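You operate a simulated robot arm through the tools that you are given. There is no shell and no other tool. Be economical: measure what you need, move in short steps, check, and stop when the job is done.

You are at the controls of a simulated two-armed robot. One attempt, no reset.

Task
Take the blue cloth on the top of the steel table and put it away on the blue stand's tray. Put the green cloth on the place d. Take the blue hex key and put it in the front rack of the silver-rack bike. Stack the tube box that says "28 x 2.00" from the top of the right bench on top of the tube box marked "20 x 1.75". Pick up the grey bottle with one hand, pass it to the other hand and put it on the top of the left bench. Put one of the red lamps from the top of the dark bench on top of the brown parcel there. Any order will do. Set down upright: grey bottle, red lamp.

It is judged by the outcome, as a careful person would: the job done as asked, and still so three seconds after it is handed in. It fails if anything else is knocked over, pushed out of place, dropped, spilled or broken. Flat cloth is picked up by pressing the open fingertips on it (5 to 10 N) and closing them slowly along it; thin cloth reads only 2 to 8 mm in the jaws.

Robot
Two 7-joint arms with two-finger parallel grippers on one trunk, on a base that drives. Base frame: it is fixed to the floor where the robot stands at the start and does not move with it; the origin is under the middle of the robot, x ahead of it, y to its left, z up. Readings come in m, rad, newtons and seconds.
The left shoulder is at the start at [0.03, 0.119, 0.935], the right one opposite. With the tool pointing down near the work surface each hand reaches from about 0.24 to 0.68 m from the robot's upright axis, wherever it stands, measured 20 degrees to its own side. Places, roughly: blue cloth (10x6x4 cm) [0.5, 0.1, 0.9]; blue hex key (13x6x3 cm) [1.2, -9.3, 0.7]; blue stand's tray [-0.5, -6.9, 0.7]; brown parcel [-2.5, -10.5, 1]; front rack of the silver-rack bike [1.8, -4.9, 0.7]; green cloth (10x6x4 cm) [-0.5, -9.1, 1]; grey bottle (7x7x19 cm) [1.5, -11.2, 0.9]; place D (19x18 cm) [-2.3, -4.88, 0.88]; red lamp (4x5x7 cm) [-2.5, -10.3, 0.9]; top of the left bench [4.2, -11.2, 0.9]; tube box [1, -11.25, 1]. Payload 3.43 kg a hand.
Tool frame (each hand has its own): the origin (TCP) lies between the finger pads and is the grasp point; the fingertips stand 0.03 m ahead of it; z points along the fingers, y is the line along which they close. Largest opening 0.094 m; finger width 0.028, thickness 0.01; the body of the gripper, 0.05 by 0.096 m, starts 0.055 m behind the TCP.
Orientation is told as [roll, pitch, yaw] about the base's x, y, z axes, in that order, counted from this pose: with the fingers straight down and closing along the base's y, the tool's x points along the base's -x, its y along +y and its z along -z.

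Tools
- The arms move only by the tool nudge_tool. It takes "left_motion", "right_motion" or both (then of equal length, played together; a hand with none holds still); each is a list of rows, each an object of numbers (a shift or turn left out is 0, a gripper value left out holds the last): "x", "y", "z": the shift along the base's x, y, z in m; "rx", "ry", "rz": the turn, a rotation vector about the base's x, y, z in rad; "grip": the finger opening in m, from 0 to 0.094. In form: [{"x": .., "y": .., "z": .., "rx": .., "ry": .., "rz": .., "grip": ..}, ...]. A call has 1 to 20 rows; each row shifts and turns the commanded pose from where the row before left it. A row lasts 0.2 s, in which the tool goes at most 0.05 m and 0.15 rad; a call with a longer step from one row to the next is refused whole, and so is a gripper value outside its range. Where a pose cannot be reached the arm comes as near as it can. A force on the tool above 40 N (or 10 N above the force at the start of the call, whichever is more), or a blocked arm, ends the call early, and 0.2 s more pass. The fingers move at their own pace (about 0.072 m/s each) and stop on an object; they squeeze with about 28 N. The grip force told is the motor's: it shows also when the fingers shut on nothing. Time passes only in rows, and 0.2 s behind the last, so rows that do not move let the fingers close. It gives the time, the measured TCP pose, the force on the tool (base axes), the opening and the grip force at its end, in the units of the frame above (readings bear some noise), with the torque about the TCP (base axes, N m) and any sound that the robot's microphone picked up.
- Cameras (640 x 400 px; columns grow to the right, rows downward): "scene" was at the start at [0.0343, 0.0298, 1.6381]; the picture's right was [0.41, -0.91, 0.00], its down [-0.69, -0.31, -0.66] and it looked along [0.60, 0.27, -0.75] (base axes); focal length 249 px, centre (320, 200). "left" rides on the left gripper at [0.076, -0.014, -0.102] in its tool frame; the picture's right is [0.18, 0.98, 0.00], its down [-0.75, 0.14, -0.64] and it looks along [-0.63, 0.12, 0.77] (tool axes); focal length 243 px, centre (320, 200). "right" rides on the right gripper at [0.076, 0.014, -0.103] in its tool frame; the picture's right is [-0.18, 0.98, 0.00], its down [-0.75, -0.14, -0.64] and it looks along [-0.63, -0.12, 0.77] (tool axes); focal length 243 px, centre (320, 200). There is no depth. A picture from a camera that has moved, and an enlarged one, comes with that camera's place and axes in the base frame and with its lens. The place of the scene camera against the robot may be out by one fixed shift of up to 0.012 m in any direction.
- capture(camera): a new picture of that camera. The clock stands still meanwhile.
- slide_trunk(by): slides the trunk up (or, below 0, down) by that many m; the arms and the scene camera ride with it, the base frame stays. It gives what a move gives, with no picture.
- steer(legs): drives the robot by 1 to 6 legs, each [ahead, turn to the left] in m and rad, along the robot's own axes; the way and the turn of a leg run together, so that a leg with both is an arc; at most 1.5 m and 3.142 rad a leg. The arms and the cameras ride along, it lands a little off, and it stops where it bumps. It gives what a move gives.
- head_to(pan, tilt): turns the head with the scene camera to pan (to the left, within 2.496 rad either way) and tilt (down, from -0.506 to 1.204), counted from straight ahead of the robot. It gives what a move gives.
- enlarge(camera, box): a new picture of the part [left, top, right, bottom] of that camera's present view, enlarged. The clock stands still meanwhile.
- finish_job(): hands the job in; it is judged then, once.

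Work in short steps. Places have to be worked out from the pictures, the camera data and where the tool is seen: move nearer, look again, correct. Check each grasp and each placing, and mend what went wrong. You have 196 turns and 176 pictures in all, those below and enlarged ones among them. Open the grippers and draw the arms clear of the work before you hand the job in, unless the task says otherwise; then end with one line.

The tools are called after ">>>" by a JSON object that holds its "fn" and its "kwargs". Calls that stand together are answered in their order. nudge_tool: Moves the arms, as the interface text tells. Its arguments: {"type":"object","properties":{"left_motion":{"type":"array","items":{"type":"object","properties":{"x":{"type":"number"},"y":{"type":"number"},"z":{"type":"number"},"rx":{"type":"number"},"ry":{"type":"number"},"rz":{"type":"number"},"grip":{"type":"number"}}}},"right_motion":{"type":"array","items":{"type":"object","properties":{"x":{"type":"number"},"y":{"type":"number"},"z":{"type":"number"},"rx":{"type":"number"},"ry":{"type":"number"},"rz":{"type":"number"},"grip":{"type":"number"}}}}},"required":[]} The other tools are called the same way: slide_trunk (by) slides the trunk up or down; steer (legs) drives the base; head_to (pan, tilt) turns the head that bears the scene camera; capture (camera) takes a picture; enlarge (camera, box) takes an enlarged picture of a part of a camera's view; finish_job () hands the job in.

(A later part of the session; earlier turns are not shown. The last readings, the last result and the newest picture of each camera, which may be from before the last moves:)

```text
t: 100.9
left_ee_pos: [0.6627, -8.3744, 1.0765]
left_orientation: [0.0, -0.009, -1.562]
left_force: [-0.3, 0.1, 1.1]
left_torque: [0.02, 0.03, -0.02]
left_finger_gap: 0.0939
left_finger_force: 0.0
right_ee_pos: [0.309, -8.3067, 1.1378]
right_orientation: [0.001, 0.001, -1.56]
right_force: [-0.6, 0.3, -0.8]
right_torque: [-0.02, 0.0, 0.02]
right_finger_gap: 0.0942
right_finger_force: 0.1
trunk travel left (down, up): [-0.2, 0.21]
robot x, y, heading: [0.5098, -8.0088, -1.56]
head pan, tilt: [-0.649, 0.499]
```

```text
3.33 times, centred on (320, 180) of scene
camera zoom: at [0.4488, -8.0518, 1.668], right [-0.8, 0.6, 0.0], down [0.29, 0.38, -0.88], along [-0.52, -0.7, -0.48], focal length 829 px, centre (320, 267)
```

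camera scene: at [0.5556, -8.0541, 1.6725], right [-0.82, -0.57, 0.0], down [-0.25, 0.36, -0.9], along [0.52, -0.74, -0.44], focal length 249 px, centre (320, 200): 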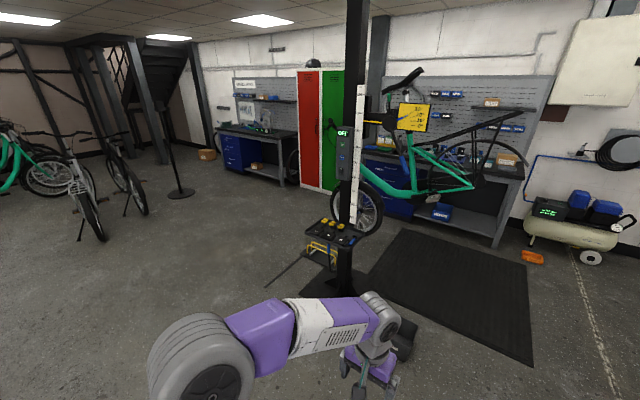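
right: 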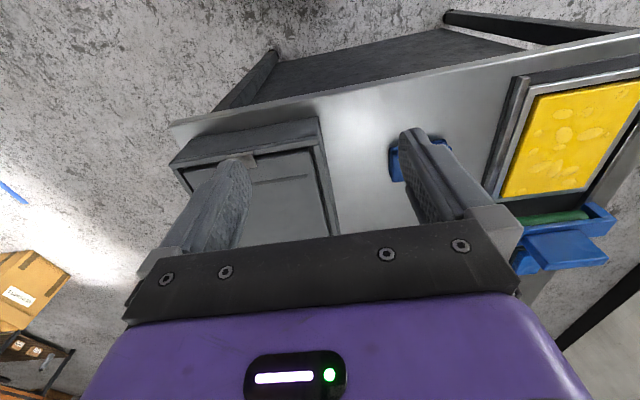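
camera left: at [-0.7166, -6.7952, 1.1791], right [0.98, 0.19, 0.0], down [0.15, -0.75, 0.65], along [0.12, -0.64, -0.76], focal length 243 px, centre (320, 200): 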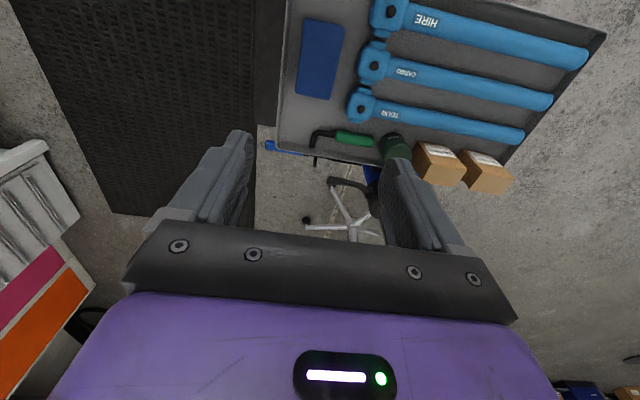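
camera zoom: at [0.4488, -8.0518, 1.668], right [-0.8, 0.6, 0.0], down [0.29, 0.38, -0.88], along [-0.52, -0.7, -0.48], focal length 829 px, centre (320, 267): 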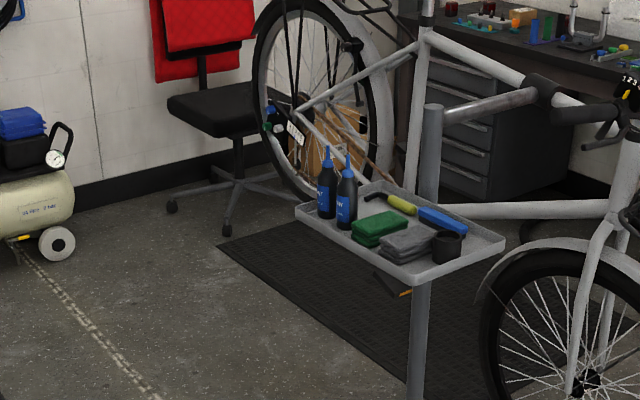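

The green cloth is at about (−0.454, −9.08), on a tray spanning x −0.36…−0.6, next to bottles and a grey cloth. I'll raise the hands and drive to (0.15, −8.88) facing −x.

>>> {"fn": "nudge_tool", "kwargs": {"left_motion": [{"z": 0.04}, {"z": 0.04}, {"z": 0.04}], "right_motion": [{"z": 0.02}, {"z": 0.02}, {"z": 0.02}]}}

>>> {"fn": "steer", "kwargs": {"legs": [[0, -0.42], [0.93, 0], [0, -1.155]]}}

>>> {"fn": "head_to", "kwargs": {"pan": 0.3, "tilt": 0.85}}

>>> {"fn": "capture", "kwargs": {"camera": "scene"}}

>>> {"fn": "capture", "kwargs": {"camera": "left"}}

```text
t: 101.7
left_ee_pos: [0.6603, -8.3753, 1.1941]
left_orientation: [0.0, -0.008, -1.562]
left_force: [0.1, -0.1, 0.7]
left_torque: [0.0, -0.02, 0.01]
left_finger_gap: 0.0937
left_finger_force: 0.1
right_ee_pos: [0.3075, -8.3062, 1.1969]
right_orientation: [-0.001, -0.001, -1.561]
right_force: [0.5, -0.8, 0.1]
right_torque: [-0.03, -0.01, -0.01]
right_finger_gap: 0.0939
right_finger_force: 0.0
trunk travel left (down, up): [-0.2, 0.21]
robot x, y, heading: [0.5091, -8.0094, -1.564]
head pan, tilt: [-0.649, 0.499]
```

```text
t: 110.8
left_ee_pos: [-0.2491, -9.0111, 1.1934]
left_orientation: [0.0, -0.008, 3.135]
left_force: [-0.1, -1.1, 0.4]
left_torque: [0.0, -0.02, 0.01]
left_finger_gap: 0.0942
left_finger_force: 0.0
right_ee_pos: [-0.1742, -8.6601, 1.1969]
right_orientation: [-0.001, 0.0, 3.135]
right_force: [-0.1, 0.2, 0.8]
right_torque: [0.0, -0.03, 0.01]
right_finger_gap: 0.0941
right_finger_force: 0.0
trunk travel left (down, up): [-0.2, 0.21]
robot x, y, heading: [0.1245, -8.8678, 3.132]
head pan, tilt: [-0.649, 0.499]
```

```text
t: 112.0
left_ee_pos: [-0.2489, -9.011, 1.1938]
left_orientation: [0.002, -0.01, 3.135]
left_force: [-0.2, -0.7, 0.4]
left_torque: [0.01, 0.03, -0.05]
left_finger_gap: 0.094
left_finger_force: 0.0
right_ee_pos: [-0.1729, -8.6604, 1.1972]
right_orientation: [0.001, -0.001, 3.137]
right_force: [0.4, 0.4, 0.0]
right_torque: [-0.04, 0.0, 0.01]
right_finger_gap: 0.0937
right_finger_force: 0.2
trunk travel left (down, up): [-0.2, 0.21]
robot x, y, heading: [0.1225, -8.8667, 3.141]
head pan, tilt: [0.3, 0.85]
```

```text
143 pictures are left
camera scene: at [0.0719, -8.8921, 1.638], right [-0.29, 0.96, 0.0], down [0.72, 0.22, -0.66], along [-0.63, -0.19, -0.75], focal length 249 px, centre (320, 200)
```

scene: 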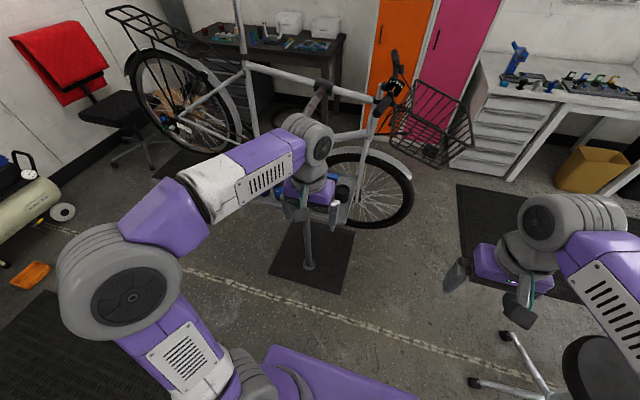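

```text
142 pictures are left
camera left: at [-0.1701, -8.9977, 1.2955], right [0.18, -0.98, 0.0], down [-0.75, -0.14, 0.65], along [-0.64, -0.11, -0.76], focal length 243 px, centre (320, 200)
```

left: 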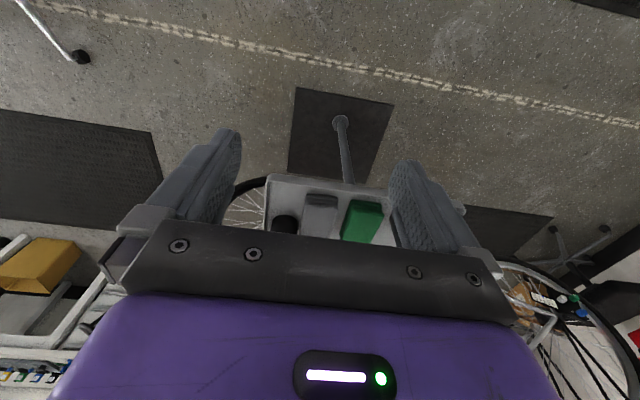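

The cloth is seen at about (−0.46, −9.11), long along x, with the grey cloth close on its +y side and the bottles on the other. I'll move above it for a better view.

>>> {"fn": "nudge_tool", "kwargs": {"left_motion": [{"z": 0.03, "x": -0.04, "y": -0.02}, {"z": 0.03, "x": -0.04, "y": -0.03}, {"z": 0.01, "x": -0.03, "y": -0.03}]}}

>>> {"fn": "capture", "kwargs": {"camera": "left"}}

>>> {"fn": "enlarge", "kwargs": {"camera": "scene", "box": [230, 110, 390, 230]}}

```text
refused: row 1 steps farther than a row can; nothing moved
```

```text
141 pictures are left
camera left: at [-0.1701, -8.9977, 1.2955], right [0.18, -0.98, 0.0], down [-0.75, -0.14, 0.65], along [-0.64, -0.11, -0.76], focal length 243 px, centre (320, 200)
```

left: 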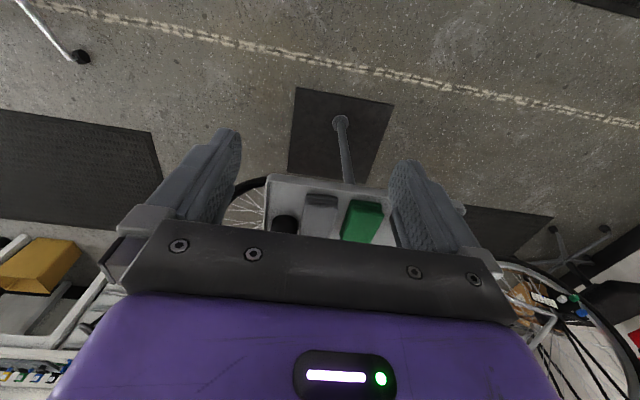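

```text
3.33 times, centred on (310, 170) of scene
camera zoom: at [0.0719, -8.8921, 1.638], right [-0.29, 0.96, 0.0], down [0.72, 0.22, -0.66], along [-0.63, -0.19, -0.75], focal length 829 px, centre (353, 300)
```

zoom: 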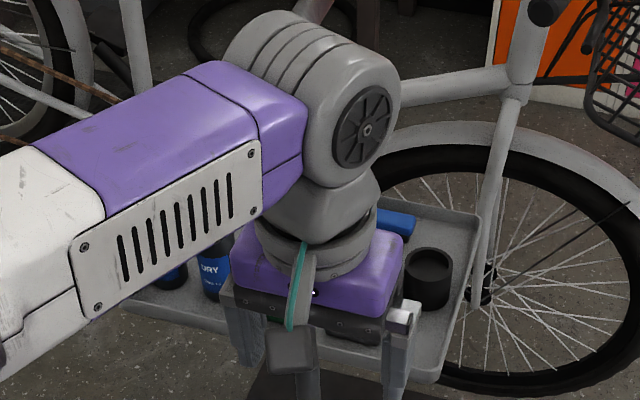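

That step was too long, so I'll split it into smaller rows.

>>> {"fn": "nudge_tool", "kwargs": {"left_motion": [{"z": 0.035}, {"z": 0.035}, {"x": -0.035, "y": -0.025}, {"x": -0.035, "y": -0.025}, {"x": -0.03, "y": -0.02}]}}

>>> {"fn": "capture", "kwargs": {"camera": "left"}}

```text
t: 113.2
left_ee_pos: [-0.3487, -9.0793, 1.2613]
left_orientation: [0.0, -0.007, 3.132]
left_force: [0.1, 0.2, -0.8]
left_torque: [-0.01, -0.04, 0.01]
left_finger_gap: 0.0937
left_finger_force: 0.0
right_ee_pos: [-0.1743, -8.661, 1.197]
right_orientation: [0.001, 0.0, 3.138]
right_force: [0.0, 0.3, 0.4]
right_torque: [0.0, -0.01, -0.02]
right_finger_gap: 0.0943
right_finger_force: 0.1
trunk travel left (down, up): [-0.2, 0.21]
robot x, y, heading: [0.1264, -8.8645, 3.139]
head pan, tilt: [0.3, 0.85]
```

```text
139 pictures are left
camera left: at [-0.2715, -9.0652, 1.3641], right [0.18, -0.98, 0.0], down [-0.75, -0.14, 0.65], along [-0.64, -0.11, -0.76], focal length 243 px, centre (320, 200)
```

left: 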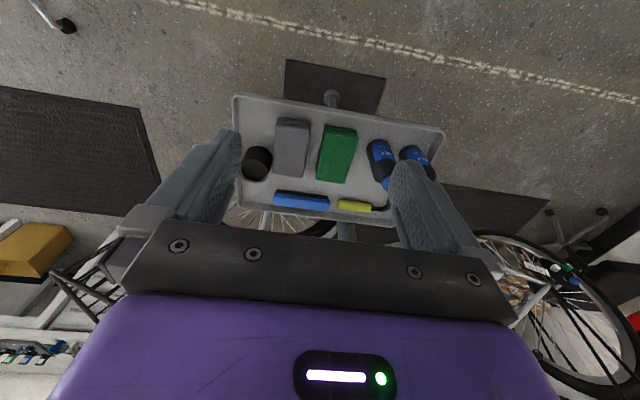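

Clear view: the cloth centre is at (−0.478, −9.127), aligned along x, with about 2 cm gaps on both sides. I'll move above it and lower to z 1.1.

>>> {"fn": "nudge_tool", "kwargs": {"left_motion": [{"x": -0.043, "y": -0.016}, {"x": -0.043, "y": -0.016}, {"x": -0.043, "y": -0.016}, {"z": -0.04}, {"z": -0.04}, {"z": -0.04}]}}

>>> {"fn": "capture", "kwargs": {"camera": "left"}}

```text
t: 114.6
left_ee_pos: [-0.4063, -9.108, 1.1252]
left_orientation: [0.0, -0.009, 3.136]
left_force: [0.6, 0.3, -0.2]
left_torque: [0.0, 0.02, 0.01]
left_finger_gap: 0.0941
left_finger_force: 0.1
left hand out of reach, approached as far as the arm can: row 2, 3
right_ee_pos: [-0.1742, -8.6607, 1.1976]
right_orientation: [0.0, 0.001, 3.136]
right_force: [-0.3, -1.0, -0.1]
right_torque: [0.01, 0.0, 0.0]
right_finger_gap: 0.0941
right_finger_force: 0.3
trunk travel left (down, up): [-0.2, 0.21]
robot x, y, heading: [0.1245, -8.8697, 3.136]
head pan, tilt: [0.3, 0.85]
```

```text
138 pictures are left
camera left: at [-0.328, -9.0938, 1.227], right [0.18, -0.98, 0.0], down [-0.75, -0.14, 0.65], along [-0.64, -0.11, -0.76], focal length 243 px, centre (320, 200)
```

left: 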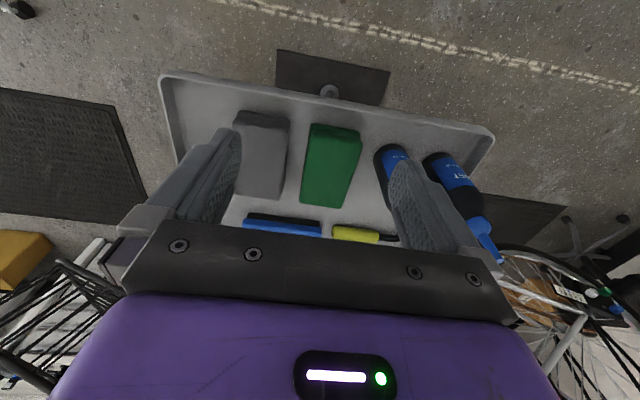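

Out of reach from here. I'll raise the hand and drive 0.10 m closer.

>>> {"fn": "nudge_tool", "kwargs": {"left_motion": [{"z": 0.045}, {"z": 0.045}, {"x": 0.03, "z": 0.03}]}}

>>> {"fn": "steer", "kwargs": {"legs": [[0.1, 0]]}}

>>> {"fn": "capture", "kwargs": {"camera": "left"}}

```text
t: 115.4
left_ee_pos: [-0.3723, -9.1107, 1.25]
left_orientation: [0.0, -0.01, 3.134]
left_force: [-0.1, -0.4, 0.0]
left_torque: [0.05, 0.06, 0.01]
left_finger_gap: 0.0939
left_finger_force: 0.1
right_ee_pos: [-0.1728, -8.6616, 1.1975]
right_orientation: [0.001, -0.001, 3.136]
right_force: [0.7, 0.1, -0.3]
right_torque: [0.01, 0.03, -0.03]
right_finger_gap: 0.0941
right_finger_force: 0.0
trunk travel left (down, up): [-0.2, 0.21]
robot x, y, heading: [0.1225, -8.8673, 3.139]
head pan, tilt: [0.3, 0.85]
```

```text
t: 116.6
left_ee_pos: [-0.4755, -9.1106, 1.246]
left_orientation: [0.001, -0.008, 3.138]
left_force: [-0.5, 0.0, 0.2]
left_torque: [0.01, 0.0, 0.01]
left_finger_gap: 0.0938
left_finger_force: 0.1
right_ee_pos: [-0.2745, -8.6606, 1.1973]
right_orientation: [0.0, 0.0, 3.138]
right_force: [-0.5, 0.4, 0.0]
right_torque: [-0.04, -0.05, 0.03]
right_finger_gap: 0.0939
right_finger_force: 0.1
trunk travel left (down, up): [-0.2, 0.21]
robot x, y, heading: [0.0209, -8.8664, 3.137]
head pan, tilt: [0.3, 0.85]
```

```text
137 pictures are left
camera left: at [-0.3972, -9.0968, 1.3485], right [0.18, -0.98, 0.0], down [-0.75, -0.14, 0.65], along [-0.64, -0.11, -0.76], focal length 243 px, centre (320, 200)
```

left: 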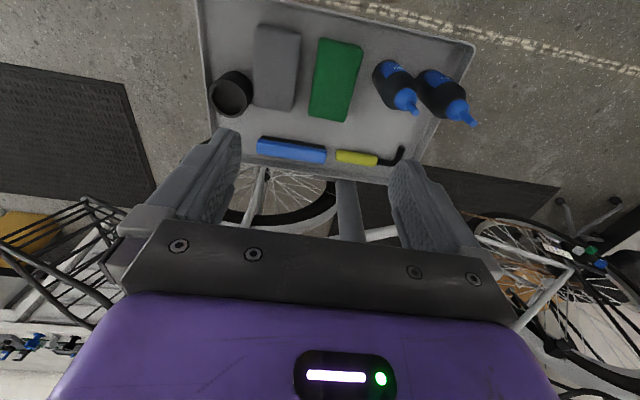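

The gaps are tight: about 2 cm to the grey cloth and to the bottle. I'll grasp nearer the far end (x ≈ −0.51) with a reduced 72 mm opening, and check at z 1.12 first.

>>> {"fn": "nudge_tool", "kwargs": {"left_motion": [{"x": -0.035, "y": -0.018, "grip": 0.072}, {"z": -0.045}, {"z": -0.045}, {"z": -0.04}]}}

>>> {"fn": "capture", "kwargs": {"camera": "left"}}

```text
t: 117.6
left_ee_pos: [-0.4996, -9.1265, 1.1201]
left_orientation: [-0.001, -0.01, 3.137]
left_force: [0.3, -0.5, -0.6]
left_torque: [0.02, 0.01, 0.02]
left_finger_gap: 0.0721
left_finger_force: 0.0
left hand out of reach, approached as far as the arm can: row 1
right_ee_pos: [-0.273, -8.6603, 1.1981]
right_orientation: [0.0, -0.002, 3.137]
right_force: [0.0, -0.4, 0.5]
right_torque: [-0.01, 0.01, 0.02]
right_finger_gap: 0.094
right_finger_force: 0.1
trunk travel left (down, up): [-0.2, 0.21]
robot x, y, heading: [0.0247, -8.8662, 3.137]
head pan, tilt: [0.3, 0.85]
```

```text
136 pictures are left
camera left: at [-0.421, -9.1126, 1.221], right [0.18, -0.98, 0.0], down [-0.75, -0.14, 0.65], along [-0.64, -0.11, -0.76], focal length 243 px, centre (320, 200)
```

left: 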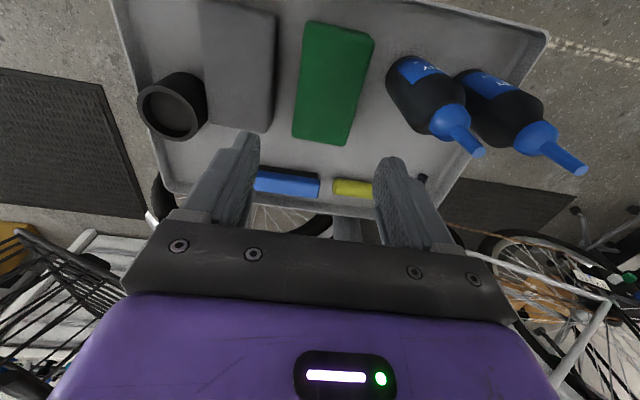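

Aligned with yaw about 0 and centre y ≈ −9.131. I'll shift y −0.0075, set the opening to 76 mm, and descend to z 1.04 to check.

>>> {"fn": "nudge_tool", "kwargs": {"left_motion": [{"x": -0.004, "y": -0.0075, "grip": 0.076}, {"z": -0.04}, {"z": -0.035}]}}

>>> {"fn": "capture", "kwargs": {"camera": "left"}}

```text
t: 118.4
left_ee_pos: [-0.5027, -9.1325, 1.0407]
left_orientation: [-0.002, -0.01, 3.135]
left_force: [-0.1, 0.0, 0.1]
left_torque: [-0.01, 0.02, 0.0]
left_finger_gap: 0.0763
left_finger_force: 0.1
right_ee_pos: [-0.2745, -8.6601, 1.198]
right_orientation: [-0.002, 0.001, 3.138]
right_force: [0.4, -0.1, -0.4]
right_torque: [0.02, 0.0, 0.01]
right_finger_gap: 0.0939
right_finger_force: 0.1
trunk travel left (down, up): [-0.2, 0.21]
robot x, y, heading: [0.0237, -8.8683, 3.142]
head pan, tilt: [0.3, 0.85]
```

```text
135 pictures are left
camera left: at [-0.4253, -9.1194, 1.1426], right [0.18, -0.98, 0.0], down [-0.75, -0.14, 0.65], along [-0.64, -0.11, -0.76], focal length 243 px, centre (320, 200)
```

left: 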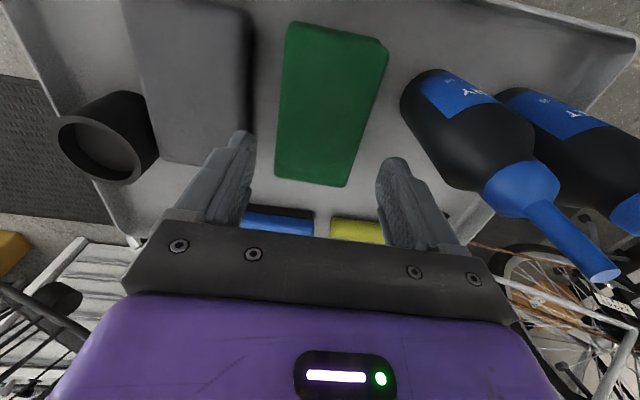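

Centred well. I'll trim y by −2 mm, set the opening to 74 mm, and descend in small steps.

>>> {"fn": "nudge_tool", "kwargs": {"left_motion": [{"y": -0.002, "grip": 0.074}, {"z": -0.015}, {"z": -0.01}, {"z": -0.008}, {"z": -0.006}, {"z": -0.005}, {"z": -0.004}, {"z": -0.004}]}}

>>> {"fn": "capture", "kwargs": {"camera": "left"}}

```text
t: 120.2
left_ee_pos: [-0.5045, -9.1342, 0.99]
left_orientation: [0.0, -0.009, 3.136]
left_force: [-0.6, 0.4, -1.0]
left_torque: [-0.03, 0.02, 0.02]
left_finger_gap: 0.074
left_finger_force: 0.1
right_ee_pos: [-0.274, -8.6614, 1.1968]
right_orientation: [0.001, 0.0, 3.138]
right_force: [0.4, -0.3, 0.6]
right_torque: [-0.03, 0.02, 0.03]
right_finger_gap: 0.0941
right_finger_force: 0.1
trunk travel left (down, up): [-0.2, 0.21]
robot x, y, heading: [0.026, -8.8672, 3.139]
head pan, tilt: [0.3, 0.85]
```

```text
134 pictures are left
camera left: at [-0.4263, -9.12, 1.0917], right [0.18, -0.98, 0.0], down [-0.75, -0.14, 0.65], along [-0.64, -0.11, -0.76], focal length 243 px, centre (320, 200)
```

left: 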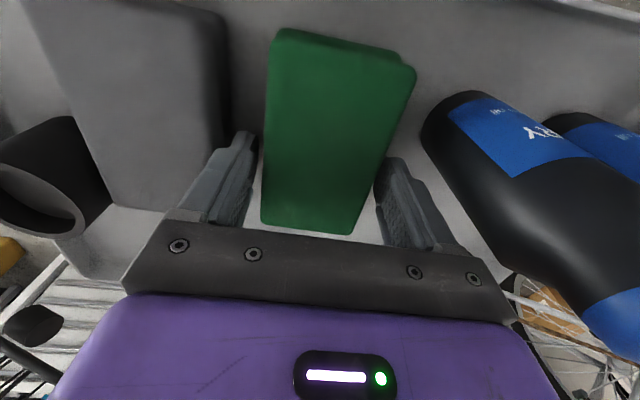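

The fingers straddle the cloth cleanly. I'll go a few mm lower, then close.

>>> {"fn": "nudge_tool", "kwargs": {"left_motion": [{"z": -0.004}, {"z": -0.003}, {"grip": 0.06}, {"grip": 0.04}, {"grip": 0.02}, {"grip": 0.0}, {"grip": 0.0}]}}

>>> {"fn": "capture", "kwargs": {"camera": "left"}}

```text
t: 121.8
left_ee_pos: [-0.5027, -9.1329, 0.985]
left_orientation: [0.0, -0.014, 3.135]
left_force: [-3.6, -2.9, 24.3]
left_torque: [0.24, -0.25, -0.02]
left_finger_gap: 0.0635
left_finger_force: 27.6
right_ee_pos: [-0.2716, -8.6593, 1.1982]
right_orientation: [-0.002, -0.001, 3.138]
right_force: [-0.7, 0.2, 0.7]
right_torque: [0.02, -0.03, 0.02]
right_finger_gap: 0.0941
right_finger_force: 0.1
trunk travel left (down, up): [-0.2, 0.21]
robot x, y, heading: [0.0233, -8.8649, 3.13]
head pan, tilt: [0.3, 0.85]
```

```text
133 pictures are left
camera left: at [-0.4243, -9.119, 1.0864], right [0.18, -0.98, 0.0], down [-0.75, -0.14, 0.65], along [-0.64, -0.12, -0.76], focal length 243 px, centre (320, 200)
```

left: 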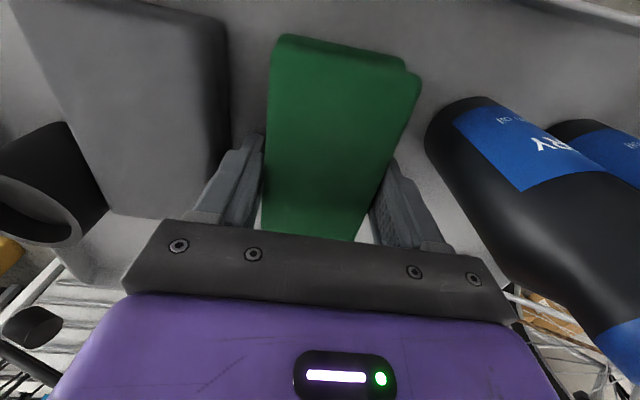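

Gripped at 63.5 mm. Lift straight up, then pull the hand back.

>>> {"fn": "nudge_tool", "kwargs": {"left_motion": [{"z": 0.02}, {"z": 0.03}, {"z": 0.04}, {"z": 0.04}, {"z": 0.04}, {"z": 0.04}, {"x": 0.04}, {"x": 0.04}, {"x": 0.04}]}}

>>> {"fn": "capture", "kwargs": {"camera": "left"}}

```text
t: 123.8
left_ee_pos: [-0.3792, -9.1331, 1.1909]
left_orientation: [0.0, -0.009, 3.136]
left_force: [0.3, 0.4, 0.0]
left_torque: [-0.02, 0.03, -0.01]
left_finger_gap: 0.0635
left_finger_force: 27.7
right_ee_pos: [-0.2722, -8.6605, 1.1984]
right_orientation: [-0.001, -0.002, 3.138]
right_force: [-0.7, -0.1, 0.1]
right_torque: [-0.02, 0.04, 0.02]
right_finger_gap: 0.0941
right_finger_force: 0.1
trunk travel left (down, up): [-0.2, 0.21]
robot x, y, heading: [0.0225, -8.8655, 3.133]
head pan, tilt: [0.3, 0.85]
```

```text
132 pictures are left
camera left: at [-0.3021, -9.1195, 1.2921], right [0.18, -0.98, 0.0], down [-0.75, -0.14, 0.65], along [-0.64, -0.11, -0.76], focal length 243 px, centre (320, 200)
```

left: 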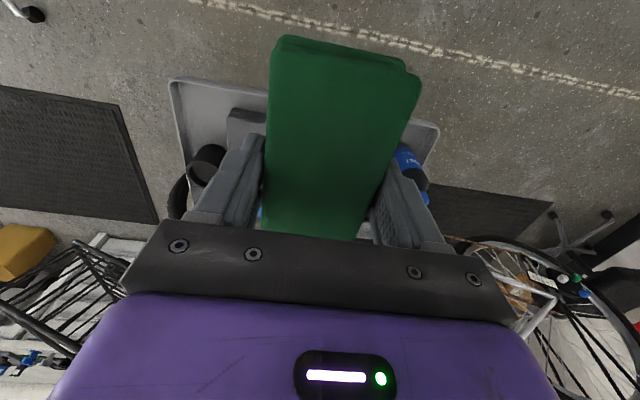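

The green cloth is held. Next I'll reverse to about (1.33, −8.54) and face −y toward the lift's tray for the hex key.

>>> {"fn": "steer", "kwargs": {"legs": [[-0.15, 0], [0, 0.28], [-1.2, 0], [0, 1.3]]}}

>>> {"fn": "head_to", "kwargs": {"pan": -0.25, "tilt": 0.8}}

>>> {"fn": "capture", "kwargs": {"camera": "scene"}}

>>> {"fn": "capture", "kwargs": {"camera": "right"}}

```text
t: 135.0
left_ee_pos: [1.6007, -8.9204, 1.19]
left_orientation: [0.0, -0.009, -1.539]
left_force: [0.6, -0.5, -1.2]
left_torque: [-0.01, 0.03, 0.01]
left_finger_gap: 0.0635
left_finger_force: 28.1
right_ee_pos: [1.1242, -8.8294, 1.1977]
right_orientation: [0.001, -0.001, -1.538]
right_force: [-0.2, -0.3, 0.1]
right_torque: [0.05, -0.01, -0.01]
right_finger_gap: 0.0939
right_finger_force: 0.1
trunk travel left (down, up): [-0.2, 0.21]
robot x, y, heading: [1.3191, -8.5248, -1.538]
head pan, tilt: [0.3, 0.85]
```

```text
t: 135.9
left_ee_pos: [1.6003, -8.9191, 1.1899]
left_orientation: [-0.001, -0.008, -1.539]
left_force: [0.5, -0.4, -0.6]
left_torque: [-0.02, 0.03, -0.01]
left_finger_gap: 0.0635
left_finger_force: 28.1
right_ee_pos: [1.1234, -8.8295, 1.1982]
right_orientation: [0.0, 0.0, -1.537]
right_force: [-0.4, -0.2, 0.3]
right_torque: [0.04, -0.02, 0.02]
right_finger_gap: 0.0943
right_finger_force: 0.0
trunk travel left (down, up): [-0.2, 0.21]
robot x, y, heading: [1.3173, -8.5245, -1.535]
head pan, tilt: [-0.25, 0.799]
```

```text
131 pictures are left
camera scene: at [1.2939, -8.5753, 1.642], right [-0.98, 0.21, 0.0], down [0.15, 0.7, -0.7], along [-0.15, -0.68, -0.72], focal length 249 px, centre (320, 200)
```

scene: 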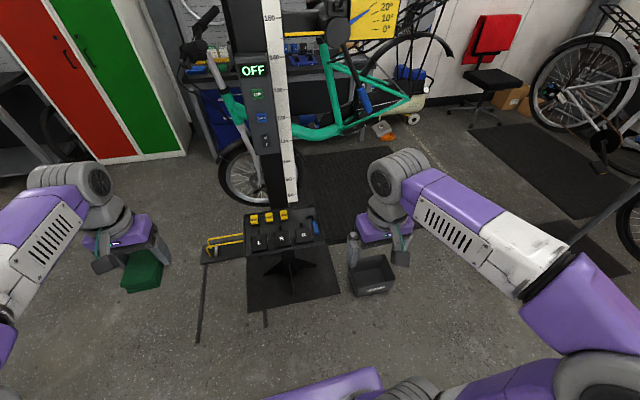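

```text
130 pictures are left
camera right: at [1.1379, -8.7543, 1.3002], right [0.99, -0.15, 0.0], down [-0.12, -0.76, 0.64], along [-0.1, -0.64, -0.77], focal length 243 px, centre (320, 200)
```

right: 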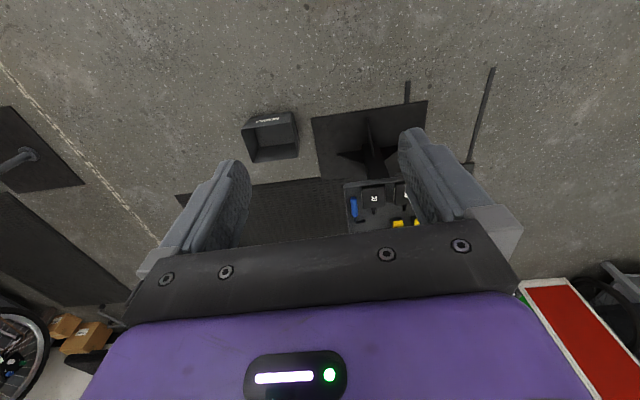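

The hex key is at about (1.165, −9.275, 0.73). I'll drive 0.15 m closer and bring the right hand over it.

>>> {"fn": "steer", "kwargs": {"legs": [[0.15, 0]]}}

>>> {"fn": "nudge_tool", "kwargs": {"right_motion": [{"y": -0.04}, {"y": -0.04}, {"x": 0.02, "y": -0.04}, {"x": 0.01, "z": -0.04}, {"z": -0.05}, {"z": -0.05}, {"z": -0.05}]}}

>>> {"fn": "capture", "kwargs": {"camera": "right"}}

>>> {"fn": "enlarge", "kwargs": {"camera": "scene", "box": [220, 180, 400, 320]}}

```text
t: 137.3
left_ee_pos: [1.6049, -9.0722, 1.1887]
left_orientation: [0.001, -0.007, -1.541]
left_force: [-0.3, -0.2, -1.3]
left_torque: [0.05, -0.02, -0.02]
left_finger_gap: 0.0634
left_finger_force: 27.8
right_ee_pos: [1.1286, -8.9817, 1.1971]
right_orientation: [0.0, -0.003, -1.538]
right_force: [0.0, -0.8, -0.1]
right_torque: [0.02, 0.0, -0.01]
right_finger_gap: 0.0941
right_finger_force: 0.1
trunk travel left (down, up): [-0.2, 0.21]
robot x, y, heading: [1.3238, -8.6772, -1.539]
head pan, tilt: [-0.25, 0.799]
```

```text
t: 138.9
left_ee_pos: [1.6052, -9.073, 1.19]
left_orientation: [0.001, -0.007, -1.541]
left_force: [0.2, -1.2, -0.3]
left_torque: [0.01, -0.03, -0.01]
left_finger_gap: 0.0636
left_finger_force: 27.9
right_ee_pos: [1.1608, -9.1003, 1.0023]
right_orientation: [-0.002, 0.0, -1.539]
right_force: [0.0, -1.7, 0.2]
right_torque: [0.0, -0.01, 0.0]
right_finger_gap: 0.094
right_finger_force: 0.0
trunk travel left (down, up): [-0.2, 0.21]
robot x, y, heading: [1.3203, -8.6809, -1.537]
head pan, tilt: [-0.25, 0.799]
```

```text
129 pictures are left
camera right: at [1.1747, -9.0241, 1.1063], right [0.99, -0.15, 0.0], down [-0.12, -0.76, 0.64], along [-0.1, -0.63, -0.77], focal length 243 px, centre (320, 200)
```

right: 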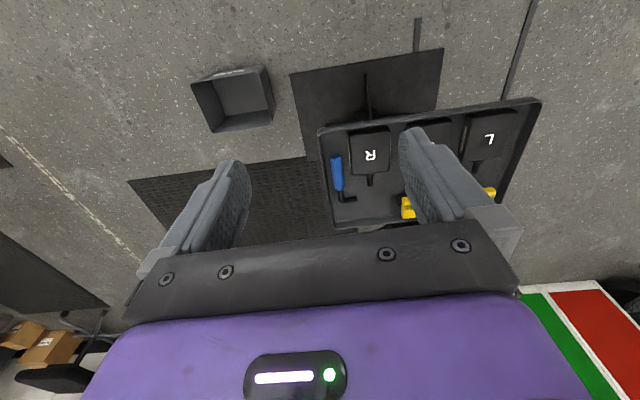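

```text
2.86 times, centred on (310, 250) of scene
camera zoom: at [1.2987, -8.7278, 1.642], right [-0.98, 0.22, 0.0], down [0.15, 0.7, -0.7], along [-0.15, -0.68, -0.72], focal length 711 px, centre (349, 57)
```

zoom: 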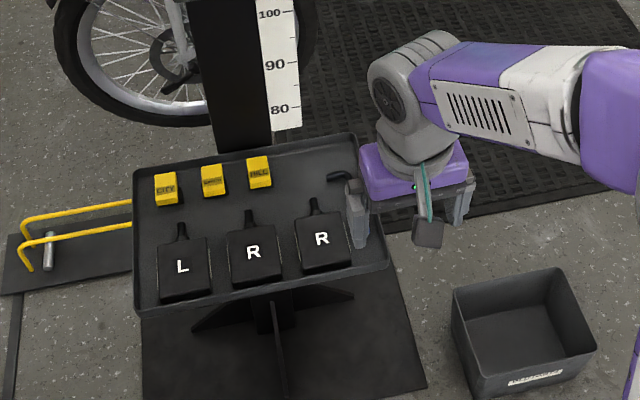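

The handle runs from y −9.23 to −9.31 at x ≈ 1.166, with a pedal on one side and the rim on the other. I'll target (1.169, −9.287) with a 40 mm opening and stop at z 0.86 to look.

>>> {"fn": "nudge_tool", "kwargs": {"right_motion": [{"x": 0.008, "y": -0.045, "grip": 0.04}, {"y": -0.047}, {"y": -0.047}, {"y": -0.047}, {"z": -0.045}, {"z": -0.045}, {"z": -0.045}]}}

>>> {"fn": "capture", "kwargs": {"camera": "right"}}

```text
t: 140.5
left_ee_pos: [1.6054, -9.0722, 1.189]
left_orientation: [0.002, -0.008, -1.542]
left_force: [-0.5, -0.7, -0.7]
left_torque: [0.0, 0.02, 0.01]
left_finger_gap: 0.0635
left_finger_force: 28.2
right_ee_pos: [1.1673, -9.2898, 0.8697]
right_orientation: [-0.002, 0.001, -1.539]
right_force: [0.8, -0.5, -0.3]
right_torque: [0.02, 0.01, 0.01]
right_finger_gap: 0.0402
right_finger_force: 0.0
trunk travel left (down, up): [-0.2, 0.21]
robot x, y, heading: [1.3202, -8.6734, -1.537]
head pan, tilt: [-0.25, 0.799]
```

```text
127 pictures are left
camera right: at [1.1813, -9.2143, 0.9733], right [0.99, -0.15, 0.0], down [-0.12, -0.76, 0.64], along [-0.1, -0.63, -0.77], focal length 243 px, centre (320, 200)
```

right: 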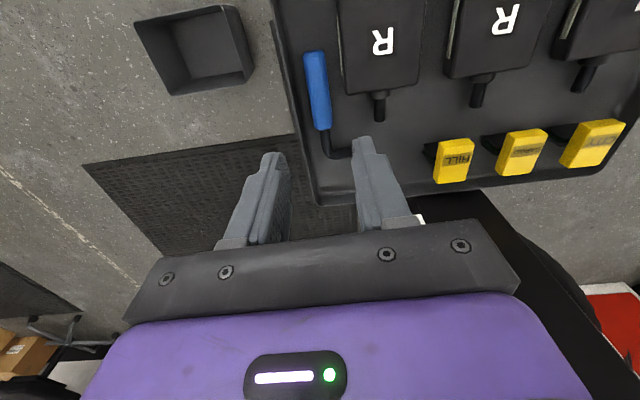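

Enlarging the right view to judge the finger clearance to the rim.

>>> {"fn": "enlarge", "kwargs": {"camera": "right", "box": [240, 20, 420, 220]}}

```text
2.00 times, centred on (330, 120) of right
camera zoom: at [1.1813, -9.2143, 0.9733], right [0.99, -0.15, 0.0], down [-0.12, -0.76, 0.64], along [-0.1, -0.63, -0.77], focal length 485 px, centre (300, 360)
```

zoom: 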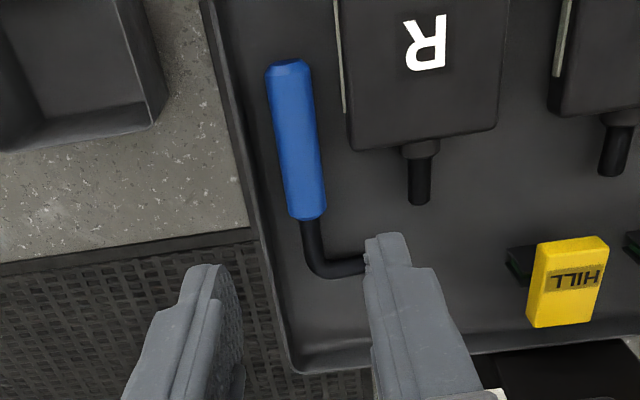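

The gap between handle and rim is only about 1.5 cm. I'll rotate −0.09 rad to align with the handle, set a 30 mm opening, shift to (1.172, −9.298), and lower to z 0.81.

>>> {"fn": "nudge_tool", "kwargs": {"right_motion": [{"x": 0.005, "y": -0.008, "rz": -0.09, "grip": 0.03}, {"z": -0.03}, {"z": -0.03}]}}

>>> {"fn": "enlarge", "kwargs": {"camera": "right", "box": [240, 20, 420, 220]}}

```text
t: 141.3
left_ee_pos: [1.6051, -9.0719, 1.1909]
left_orientation: [0.001, -0.007, -1.54]
left_force: [-0.4, 0.2, -0.1]
left_torque: [-0.02, -0.01, -0.02]
left_finger_gap: 0.0636
left_finger_force: 27.8
right_ee_pos: [1.1722, -9.2945, 0.8136]
right_orientation: [0.0, -0.002, -1.628]
right_force: [-0.1, 0.8, -0.1]
right_torque: [-0.02, -0.01, 0.0]
right_finger_gap: 0.0302
right_finger_force: 0.1
trunk travel left (down, up): [-0.2, 0.21]
robot x, y, heading: [1.3255, -8.6767, -1.538]
head pan, tilt: [-0.25, 0.799]
```

```text
2.00 times, centred on (330, 120) of right
camera zoom: at [1.1924, -9.2209, 0.9163], right [0.97, -0.24, 0.0], down [-0.18, -0.74, 0.64], along [-0.15, -0.62, -0.77], focal length 485 px, centre (300, 360)
```

zoom: 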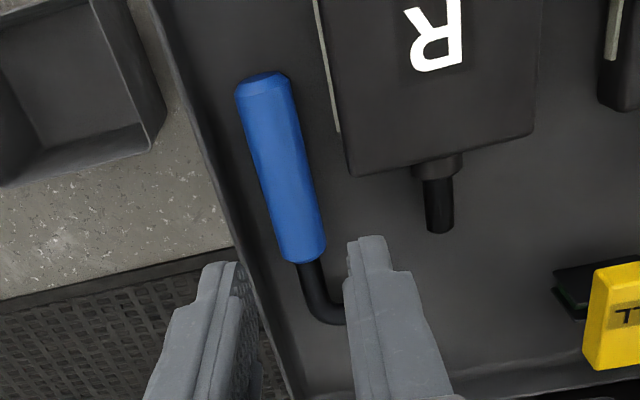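

The handle is at x ≈ 1.1735, parallel to y, with a gap of 10–15 mm to the rim. I'll put the left finger in the middle of that gap with a 25 mm opening (TCP x 1.1765, y −9.30), straighten the yaw, and lower a little.

>>> {"fn": "nudge_tool", "kwargs": {"right_motion": [{"x": 0.004, "y": -0.005, "rz": 0.05, "grip": 0.025}, {"z": -0.015}, {"z": -0.01}]}}

>>> {"fn": "enlarge", "kwargs": {"camera": "right", "box": [240, 60, 420, 240]}}

```text
t: 142.1
left_ee_pos: [1.6051, -9.0722, 1.1917]
left_orientation: [-0.002, -0.011, -1.542]
left_force: [0.4, -0.3, -0.2]
left_torque: [0.0, 0.04, 0.01]
left_finger_gap: 0.0636
left_finger_force: 28.1
right_ee_pos: [1.1742, -9.2999, 0.7894]
right_orientation: [0.0, 0.0, -1.577]
right_force: [0.4, 0.3, -0.5]
right_torque: [-0.01, 0.0, 0.03]
right_finger_gap: 0.0253
right_finger_force: 0.1
trunk travel left (down, up): [-0.2, 0.21]
robot x, y, heading: [1.3217, -8.674, -1.534]
head pan, tilt: [-0.25, 0.799]
```

```text
2.22 times, centred on (330, 150) of right
camera zoom: at [1.1918, -9.2256, 0.8906], right [0.98, -0.19, 0.0], down [-0.15, -0.75, 0.64], along [-0.12, -0.63, -0.77], focal length 539 px, centre (298, 311)
```

zoom: 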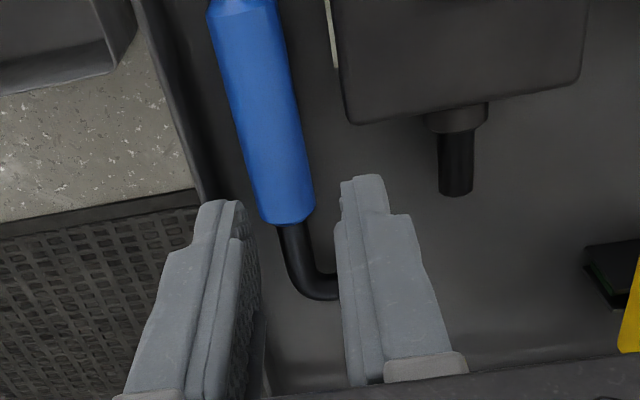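

The left fingertip would overlap the rim, so I'll shift +4 mm in x and +7 mm in y, then descend gently.

>>> {"fn": "nudge_tool", "kwargs": {"right_motion": [{"x": 0.004, "y": 0.007}, {"z": -0.006}, {"z": -0.005}, {"z": -0.004}]}}

>>> {"fn": "enlarge", "kwargs": {"camera": "right", "box": [240, 60, 420, 240]}}

```text
t: 143.1
left_ee_pos: [1.6042, -9.0716, 1.1894]
left_orientation: [0.002, -0.007, -1.54]
left_force: [-0.2, 0.8, -0.1]
left_torque: [0.0, 0.0, 0.0]
left_finger_gap: 0.0637
left_finger_force: 28.5
right_ee_pos: [1.1794, -9.292, 0.7732]
right_orientation: [-0.001, -0.002, -1.58]
right_force: [1.0, -0.7, 0.0]
right_torque: [-0.03, 0.03, -0.02]
right_finger_gap: 0.025
right_finger_force: 0.1
trunk travel left (down, up): [-0.2, 0.21]
robot x, y, heading: [1.3249, -8.6767, -1.539]
head pan, tilt: [-0.25, 0.799]
```

```text
2.22 times, centred on (330, 150) of right
camera zoom: at [1.1961, -9.2179, 0.8754], right [0.98, -0.19, 0.0], down [-0.15, -0.75, 0.64], along [-0.12, -0.63, -0.77], focal length 539 px, centre (298, 311)
```

zoom: 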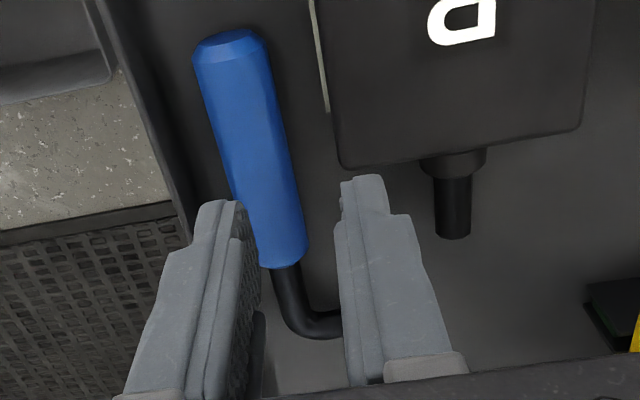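

Left finger now nearly brushes the handle's edge; widen to 27 mm and shift −1.5 mm, then descend further.

>>> {"fn": "nudge_tool", "kwargs": {"right_motion": [{"x": -0.0015, "grip": 0.027}, {"z": -0.004}, {"z": -0.004}, {"z": -0.004}]}}

>>> {"fn": "enlarge", "kwargs": {"camera": "right", "box": [240, 60, 420, 240]}}

```text
t: 144.1
left_ee_pos: [1.6052, -9.0712, 1.1887]
left_orientation: [-0.001, -0.009, -1.54]
left_force: [0.0, -0.1, -0.1]
left_torque: [-0.02, -0.05, -0.01]
left_finger_gap: 0.0638
left_finger_force: 27.8
right_ee_pos: [1.179, -9.293, 0.7605]
right_orientation: [0.0, -0.004, -1.581]
right_force: [-0.5, 0.6, -0.2]
right_torque: [0.0, 0.01, 0.0]
right_finger_gap: 0.0266
right_finger_force: 0.1
trunk travel left (down, up): [-0.2, 0.21]
robot x, y, heading: [1.3238, -8.6736, -1.541]
head pan, tilt: [-0.25, 0.799]
```

```text
2.22 times, centred on (330, 150) of right
camera zoom: at [1.1949, -9.2182, 0.8628], right [0.98, -0.19, 0.0], down [-0.15, -0.75, 0.64], along [-0.12, -0.63, -0.77], focal length 539 px, centre (298, 311)
```

zoom: 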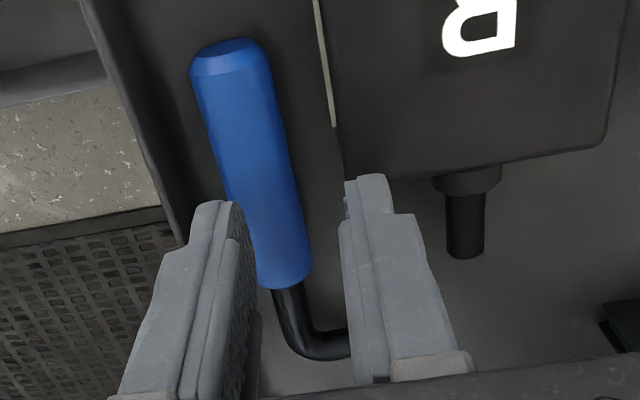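

No contact yet and alignment holds. Continuing down.

>>> {"fn": "nudge_tool", "kwargs": {"right_motion": [{"x": -0.001, "z": -0.003}, {"z": -0.003}, {"z": -0.003}, {"z": -0.003}]}}

>>> {"fn": "enlarge", "kwargs": {"camera": "right", "box": [240, 60, 420, 240]}}

```text
t: 145.1
left_ee_pos: [1.6057, -9.0701, 1.1919]
left_orientation: [-0.002, -0.012, -1.54]
left_force: [0.7, -0.1, -0.6]
left_torque: [-0.02, -0.01, -0.05]
left_finger_gap: 0.0636
left_finger_force: 27.9
right_ee_pos: [1.1766, -9.2911, 0.752]
right_orientation: [0.002, -0.006, -1.58]
right_force: [1.7, 5.6, 24.1]
right_torque: [0.36, -0.47, 0.14]
right_finger_gap: 0.0281
right_finger_force: 0.7
trunk travel left (down, up): [-0.2, 0.21]
robot x, y, heading: [1.3218, -8.6725, -1.541]
head pan, tilt: [-0.25, 0.799]
```

```text
2.22 times, centred on (330, 150) of right
camera zoom: at [1.194, -9.2163, 0.854], right [0.98, -0.19, 0.0], down [-0.15, -0.75, 0.65], along [-0.12, -0.63, -0.76], focal length 539 px, centre (298, 311)
```

zoom: 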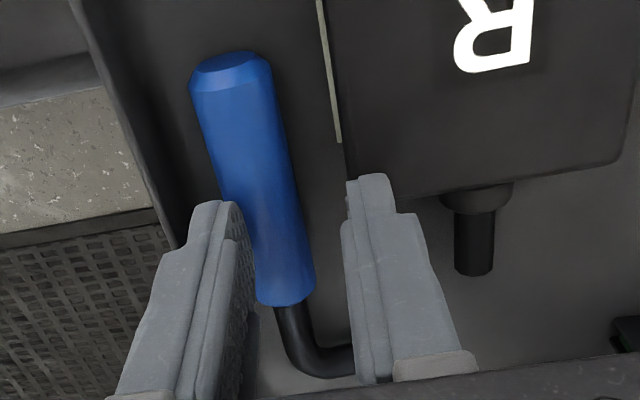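

The torque indicates the right fingertip sits on the pedal's edge. I'll rise, shift 9 mm farther in −y, and descend again.

>>> {"fn": "nudge_tool", "kwargs": {"right_motion": [{"z": 0.006}, {"y": -0.009}, {"z": -0.003}, {"z": -0.003}, {"z": -0.003}]}}

>>> {"fn": "enlarge", "kwargs": {"camera": "right", "box": [240, 60, 420, 240]}}

```text
t: 146.5
left_ee_pos: [1.6051, -9.0702, 1.1901]
left_orientation: [0.001, -0.008, -1.541]
left_force: [-1.1, 0.1, -0.8]
left_torque: [0.05, -0.01, 0.04]
left_finger_gap: 0.0636
left_finger_force: 28.0
right_ee_pos: [1.176, -9.3048, 0.7511]
right_orientation: [0.002, -0.011, -1.579]
right_force: [-0.5, 4.6, 18.0]
right_torque: [0.4, -0.31, 0.12]
right_finger_gap: 0.0267
right_finger_force: 0.0
trunk travel left (down, up): [-0.2, 0.21]
robot x, y, heading: [1.3236, -8.6746, -1.54]
head pan, tilt: [-0.25, 0.799]
stopped in row 5 (right hand): the force on the tool passed its limit at 41 N (the readings are from after the stop); the commanded pose is now the measured one
```

```text
2.22 times, centred on (330, 150) of right
camera zoom: at [1.1934, -9.2288, 0.8538], right [0.98, -0.19, 0.0], down [-0.15, -0.75, 0.65], along [-0.12, -0.64, -0.76], focal length 539 px, centre (298, 311)
```

zoom: 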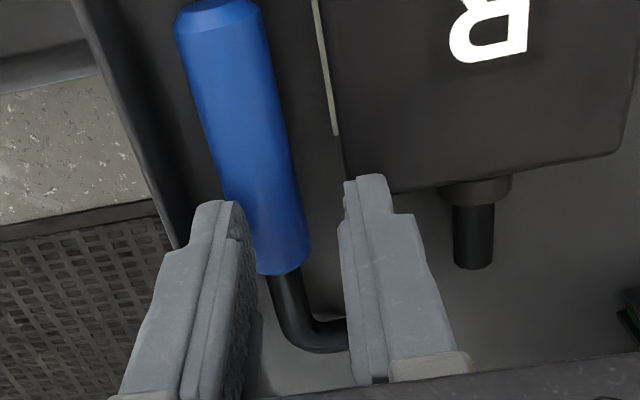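

Tips are at z 0.721, near the tray floor, with the handle between the fingers. I'll rise 2 mm and close.

>>> {"fn": "nudge_tool", "kwargs": {"right_motion": [{"z": 0.003}, {"grip": 0.02}, {"grip": 0.012}, {"grip": 0.004}, {"grip": 0.0}]}}

>>> {"fn": "enlarge", "kwargs": {"camera": "right", "box": [240, 60, 420, 240]}}

```text
t: 147.7
left_ee_pos: [1.6041, -9.0712, 1.1913]
left_orientation: [0.001, -0.009, -1.542]
left_force: [0.0, -0.3, -0.5]
left_torque: [-0.02, -0.01, -0.03]
left_finger_gap: 0.0636
left_finger_force: 28.1
right_ee_pos: [1.1761, -9.3034, 0.7528]
right_orientation: [0.001, -0.006, -1.579]
right_force: [-0.1, 0.7, 4.0]
right_torque: [0.06, -0.01, 0.01]
right_finger_gap: 0.0
right_finger_force: 27.9
trunk travel left (down, up): [-0.2, 0.21]
robot x, y, heading: [1.3249, -8.6739, -1.542]
head pan, tilt: [-0.25, 0.799]
```

```text
2.22 times, centred on (330, 150) of right
camera zoom: at [1.1932, -9.2281, 0.8542], right [0.98, -0.19, 0.0], down [-0.15, -0.75, 0.65], along [-0.12, -0.63, -0.76], focal length 539 px, centre (298, 311)
```

zoom: 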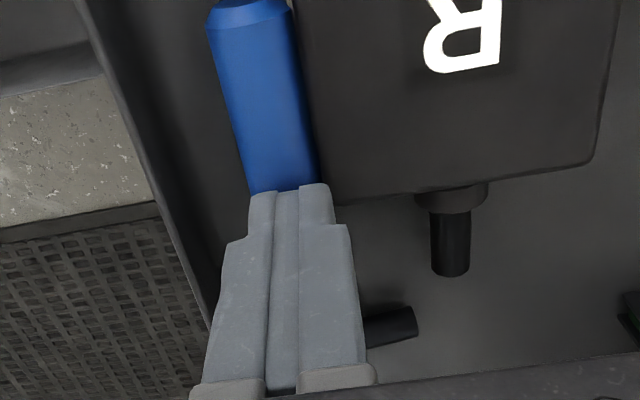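

The fingers closed on nothing, so they were still above the handle, which lies lower than I judged (near z 0.71). The pedal was dragged a few mm. I'll rise and re-measure.

>>> {"fn": "nudge_tool", "kwargs": {"right_motion": [{"z": 0.03}, {"z": 0.03, "y": 0.03}, {"y": 0.03, "z": 0.03, "grip": 0.03}]}}

>>> {"fn": "capture", "kwargs": {"camera": "right"}}

>>> {"fn": "enlarge", "kwargs": {"camera": "right", "box": [240, 60, 440, 220]}}

```text
t: 148.5
left_ee_pos: [1.6051, -9.0714, 1.1903]
left_orientation: [-0.001, -0.01, -1.54]
left_force: [0.7, 0.4, -0.6]
left_torque: [-0.02, 0.01, -0.02]
left_finger_gap: 0.0639
left_finger_force: 27.9
right_ee_pos: [1.179, -9.2417, 0.8422]
right_orientation: [-0.001, -0.01, -1.578]
right_force: [0.7, 0.3, 0.0]
right_torque: [0.0, 0.01, 0.0]
right_finger_gap: 0.03
right_finger_force: 0.1
trunk travel left (down, up): [-0.2, 0.21]
robot x, y, heading: [1.3239, -8.6769, -1.537]
head pan, tilt: [-0.25, 0.799]
```

```text
118 pictures are left
camera right: at [1.195, -9.1671, 0.9449], right [0.98, -0.19, 0.0], down [-0.15, -0.75, 0.65], along [-0.12, -0.64, -0.76], focal length 243 px, centre (320, 200)
```

right: 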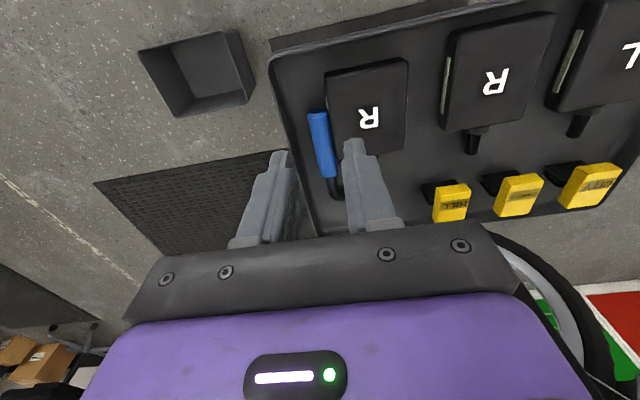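

```text
2.50 times, centred on (340, 140) of right
camera zoom: at [1.195, -9.1671, 0.9449], right [0.98, -0.19, 0.0], down [-0.15, -0.75, 0.65], along [-0.12, -0.64, -0.76], focal length 606 px, centre (270, 350)
```

zoom: 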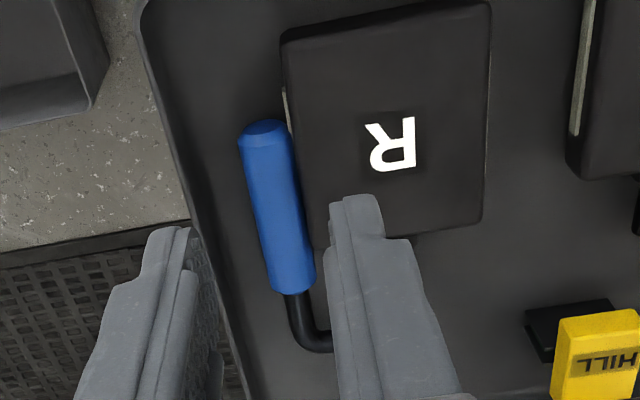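

With z ≈ 0.71 the handle is at (1.177, −9.292), from y −9.253 to −9.33, and 20 mm thick. The pedal now ends at y ≈ −9.30, so I'll grip at y −9.317 beyond it, lowering to z 0.78 first.

>>> {"fn": "nudge_tool", "kwargs": {"right_motion": [{"x": -0.001, "y": -0.038, "grip": 0.03}, {"y": -0.037}, {"z": -0.03}, {"z": -0.032}]}}

>>> {"fn": "enlarge", "kwargs": {"camera": "right", "box": [240, 60, 440, 220]}}

```text
t: 149.5
left_ee_pos: [1.6056, -9.073, 1.1902]
left_orientation: [0.0, -0.007, -1.54]
left_force: [-0.3, -0.3, -0.8]
left_torque: [0.05, 0.0, -0.02]
left_finger_gap: 0.0638
left_finger_force: 28.7
right_ee_pos: [1.1762, -9.3197, 0.7777]
right_orientation: [0.001, -0.004, -1.579]
right_force: [0.6, 0.3, 0.2]
right_torque: [0.0, 0.01, 0.0]
right_finger_gap: 0.0301
right_finger_force: 0.1
trunk travel left (down, up): [-0.2, 0.21]
robot x, y, heading: [1.3254, -8.6763, -1.54]
head pan, tilt: [-0.25, 0.799]
```

```text
2.50 times, centred on (340, 140) of right
camera zoom: at [1.1939, -9.2441, 0.8803], right [0.98, -0.19, 0.0], down [-0.15, -0.75, 0.65], along [-0.12, -0.63, -0.76], focal length 606 px, centre (270, 350)
```

zoom: 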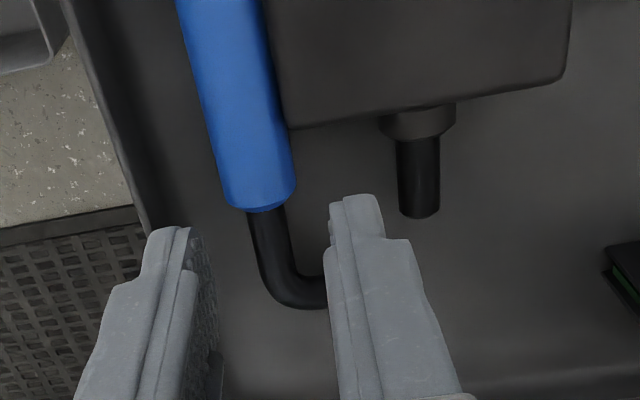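

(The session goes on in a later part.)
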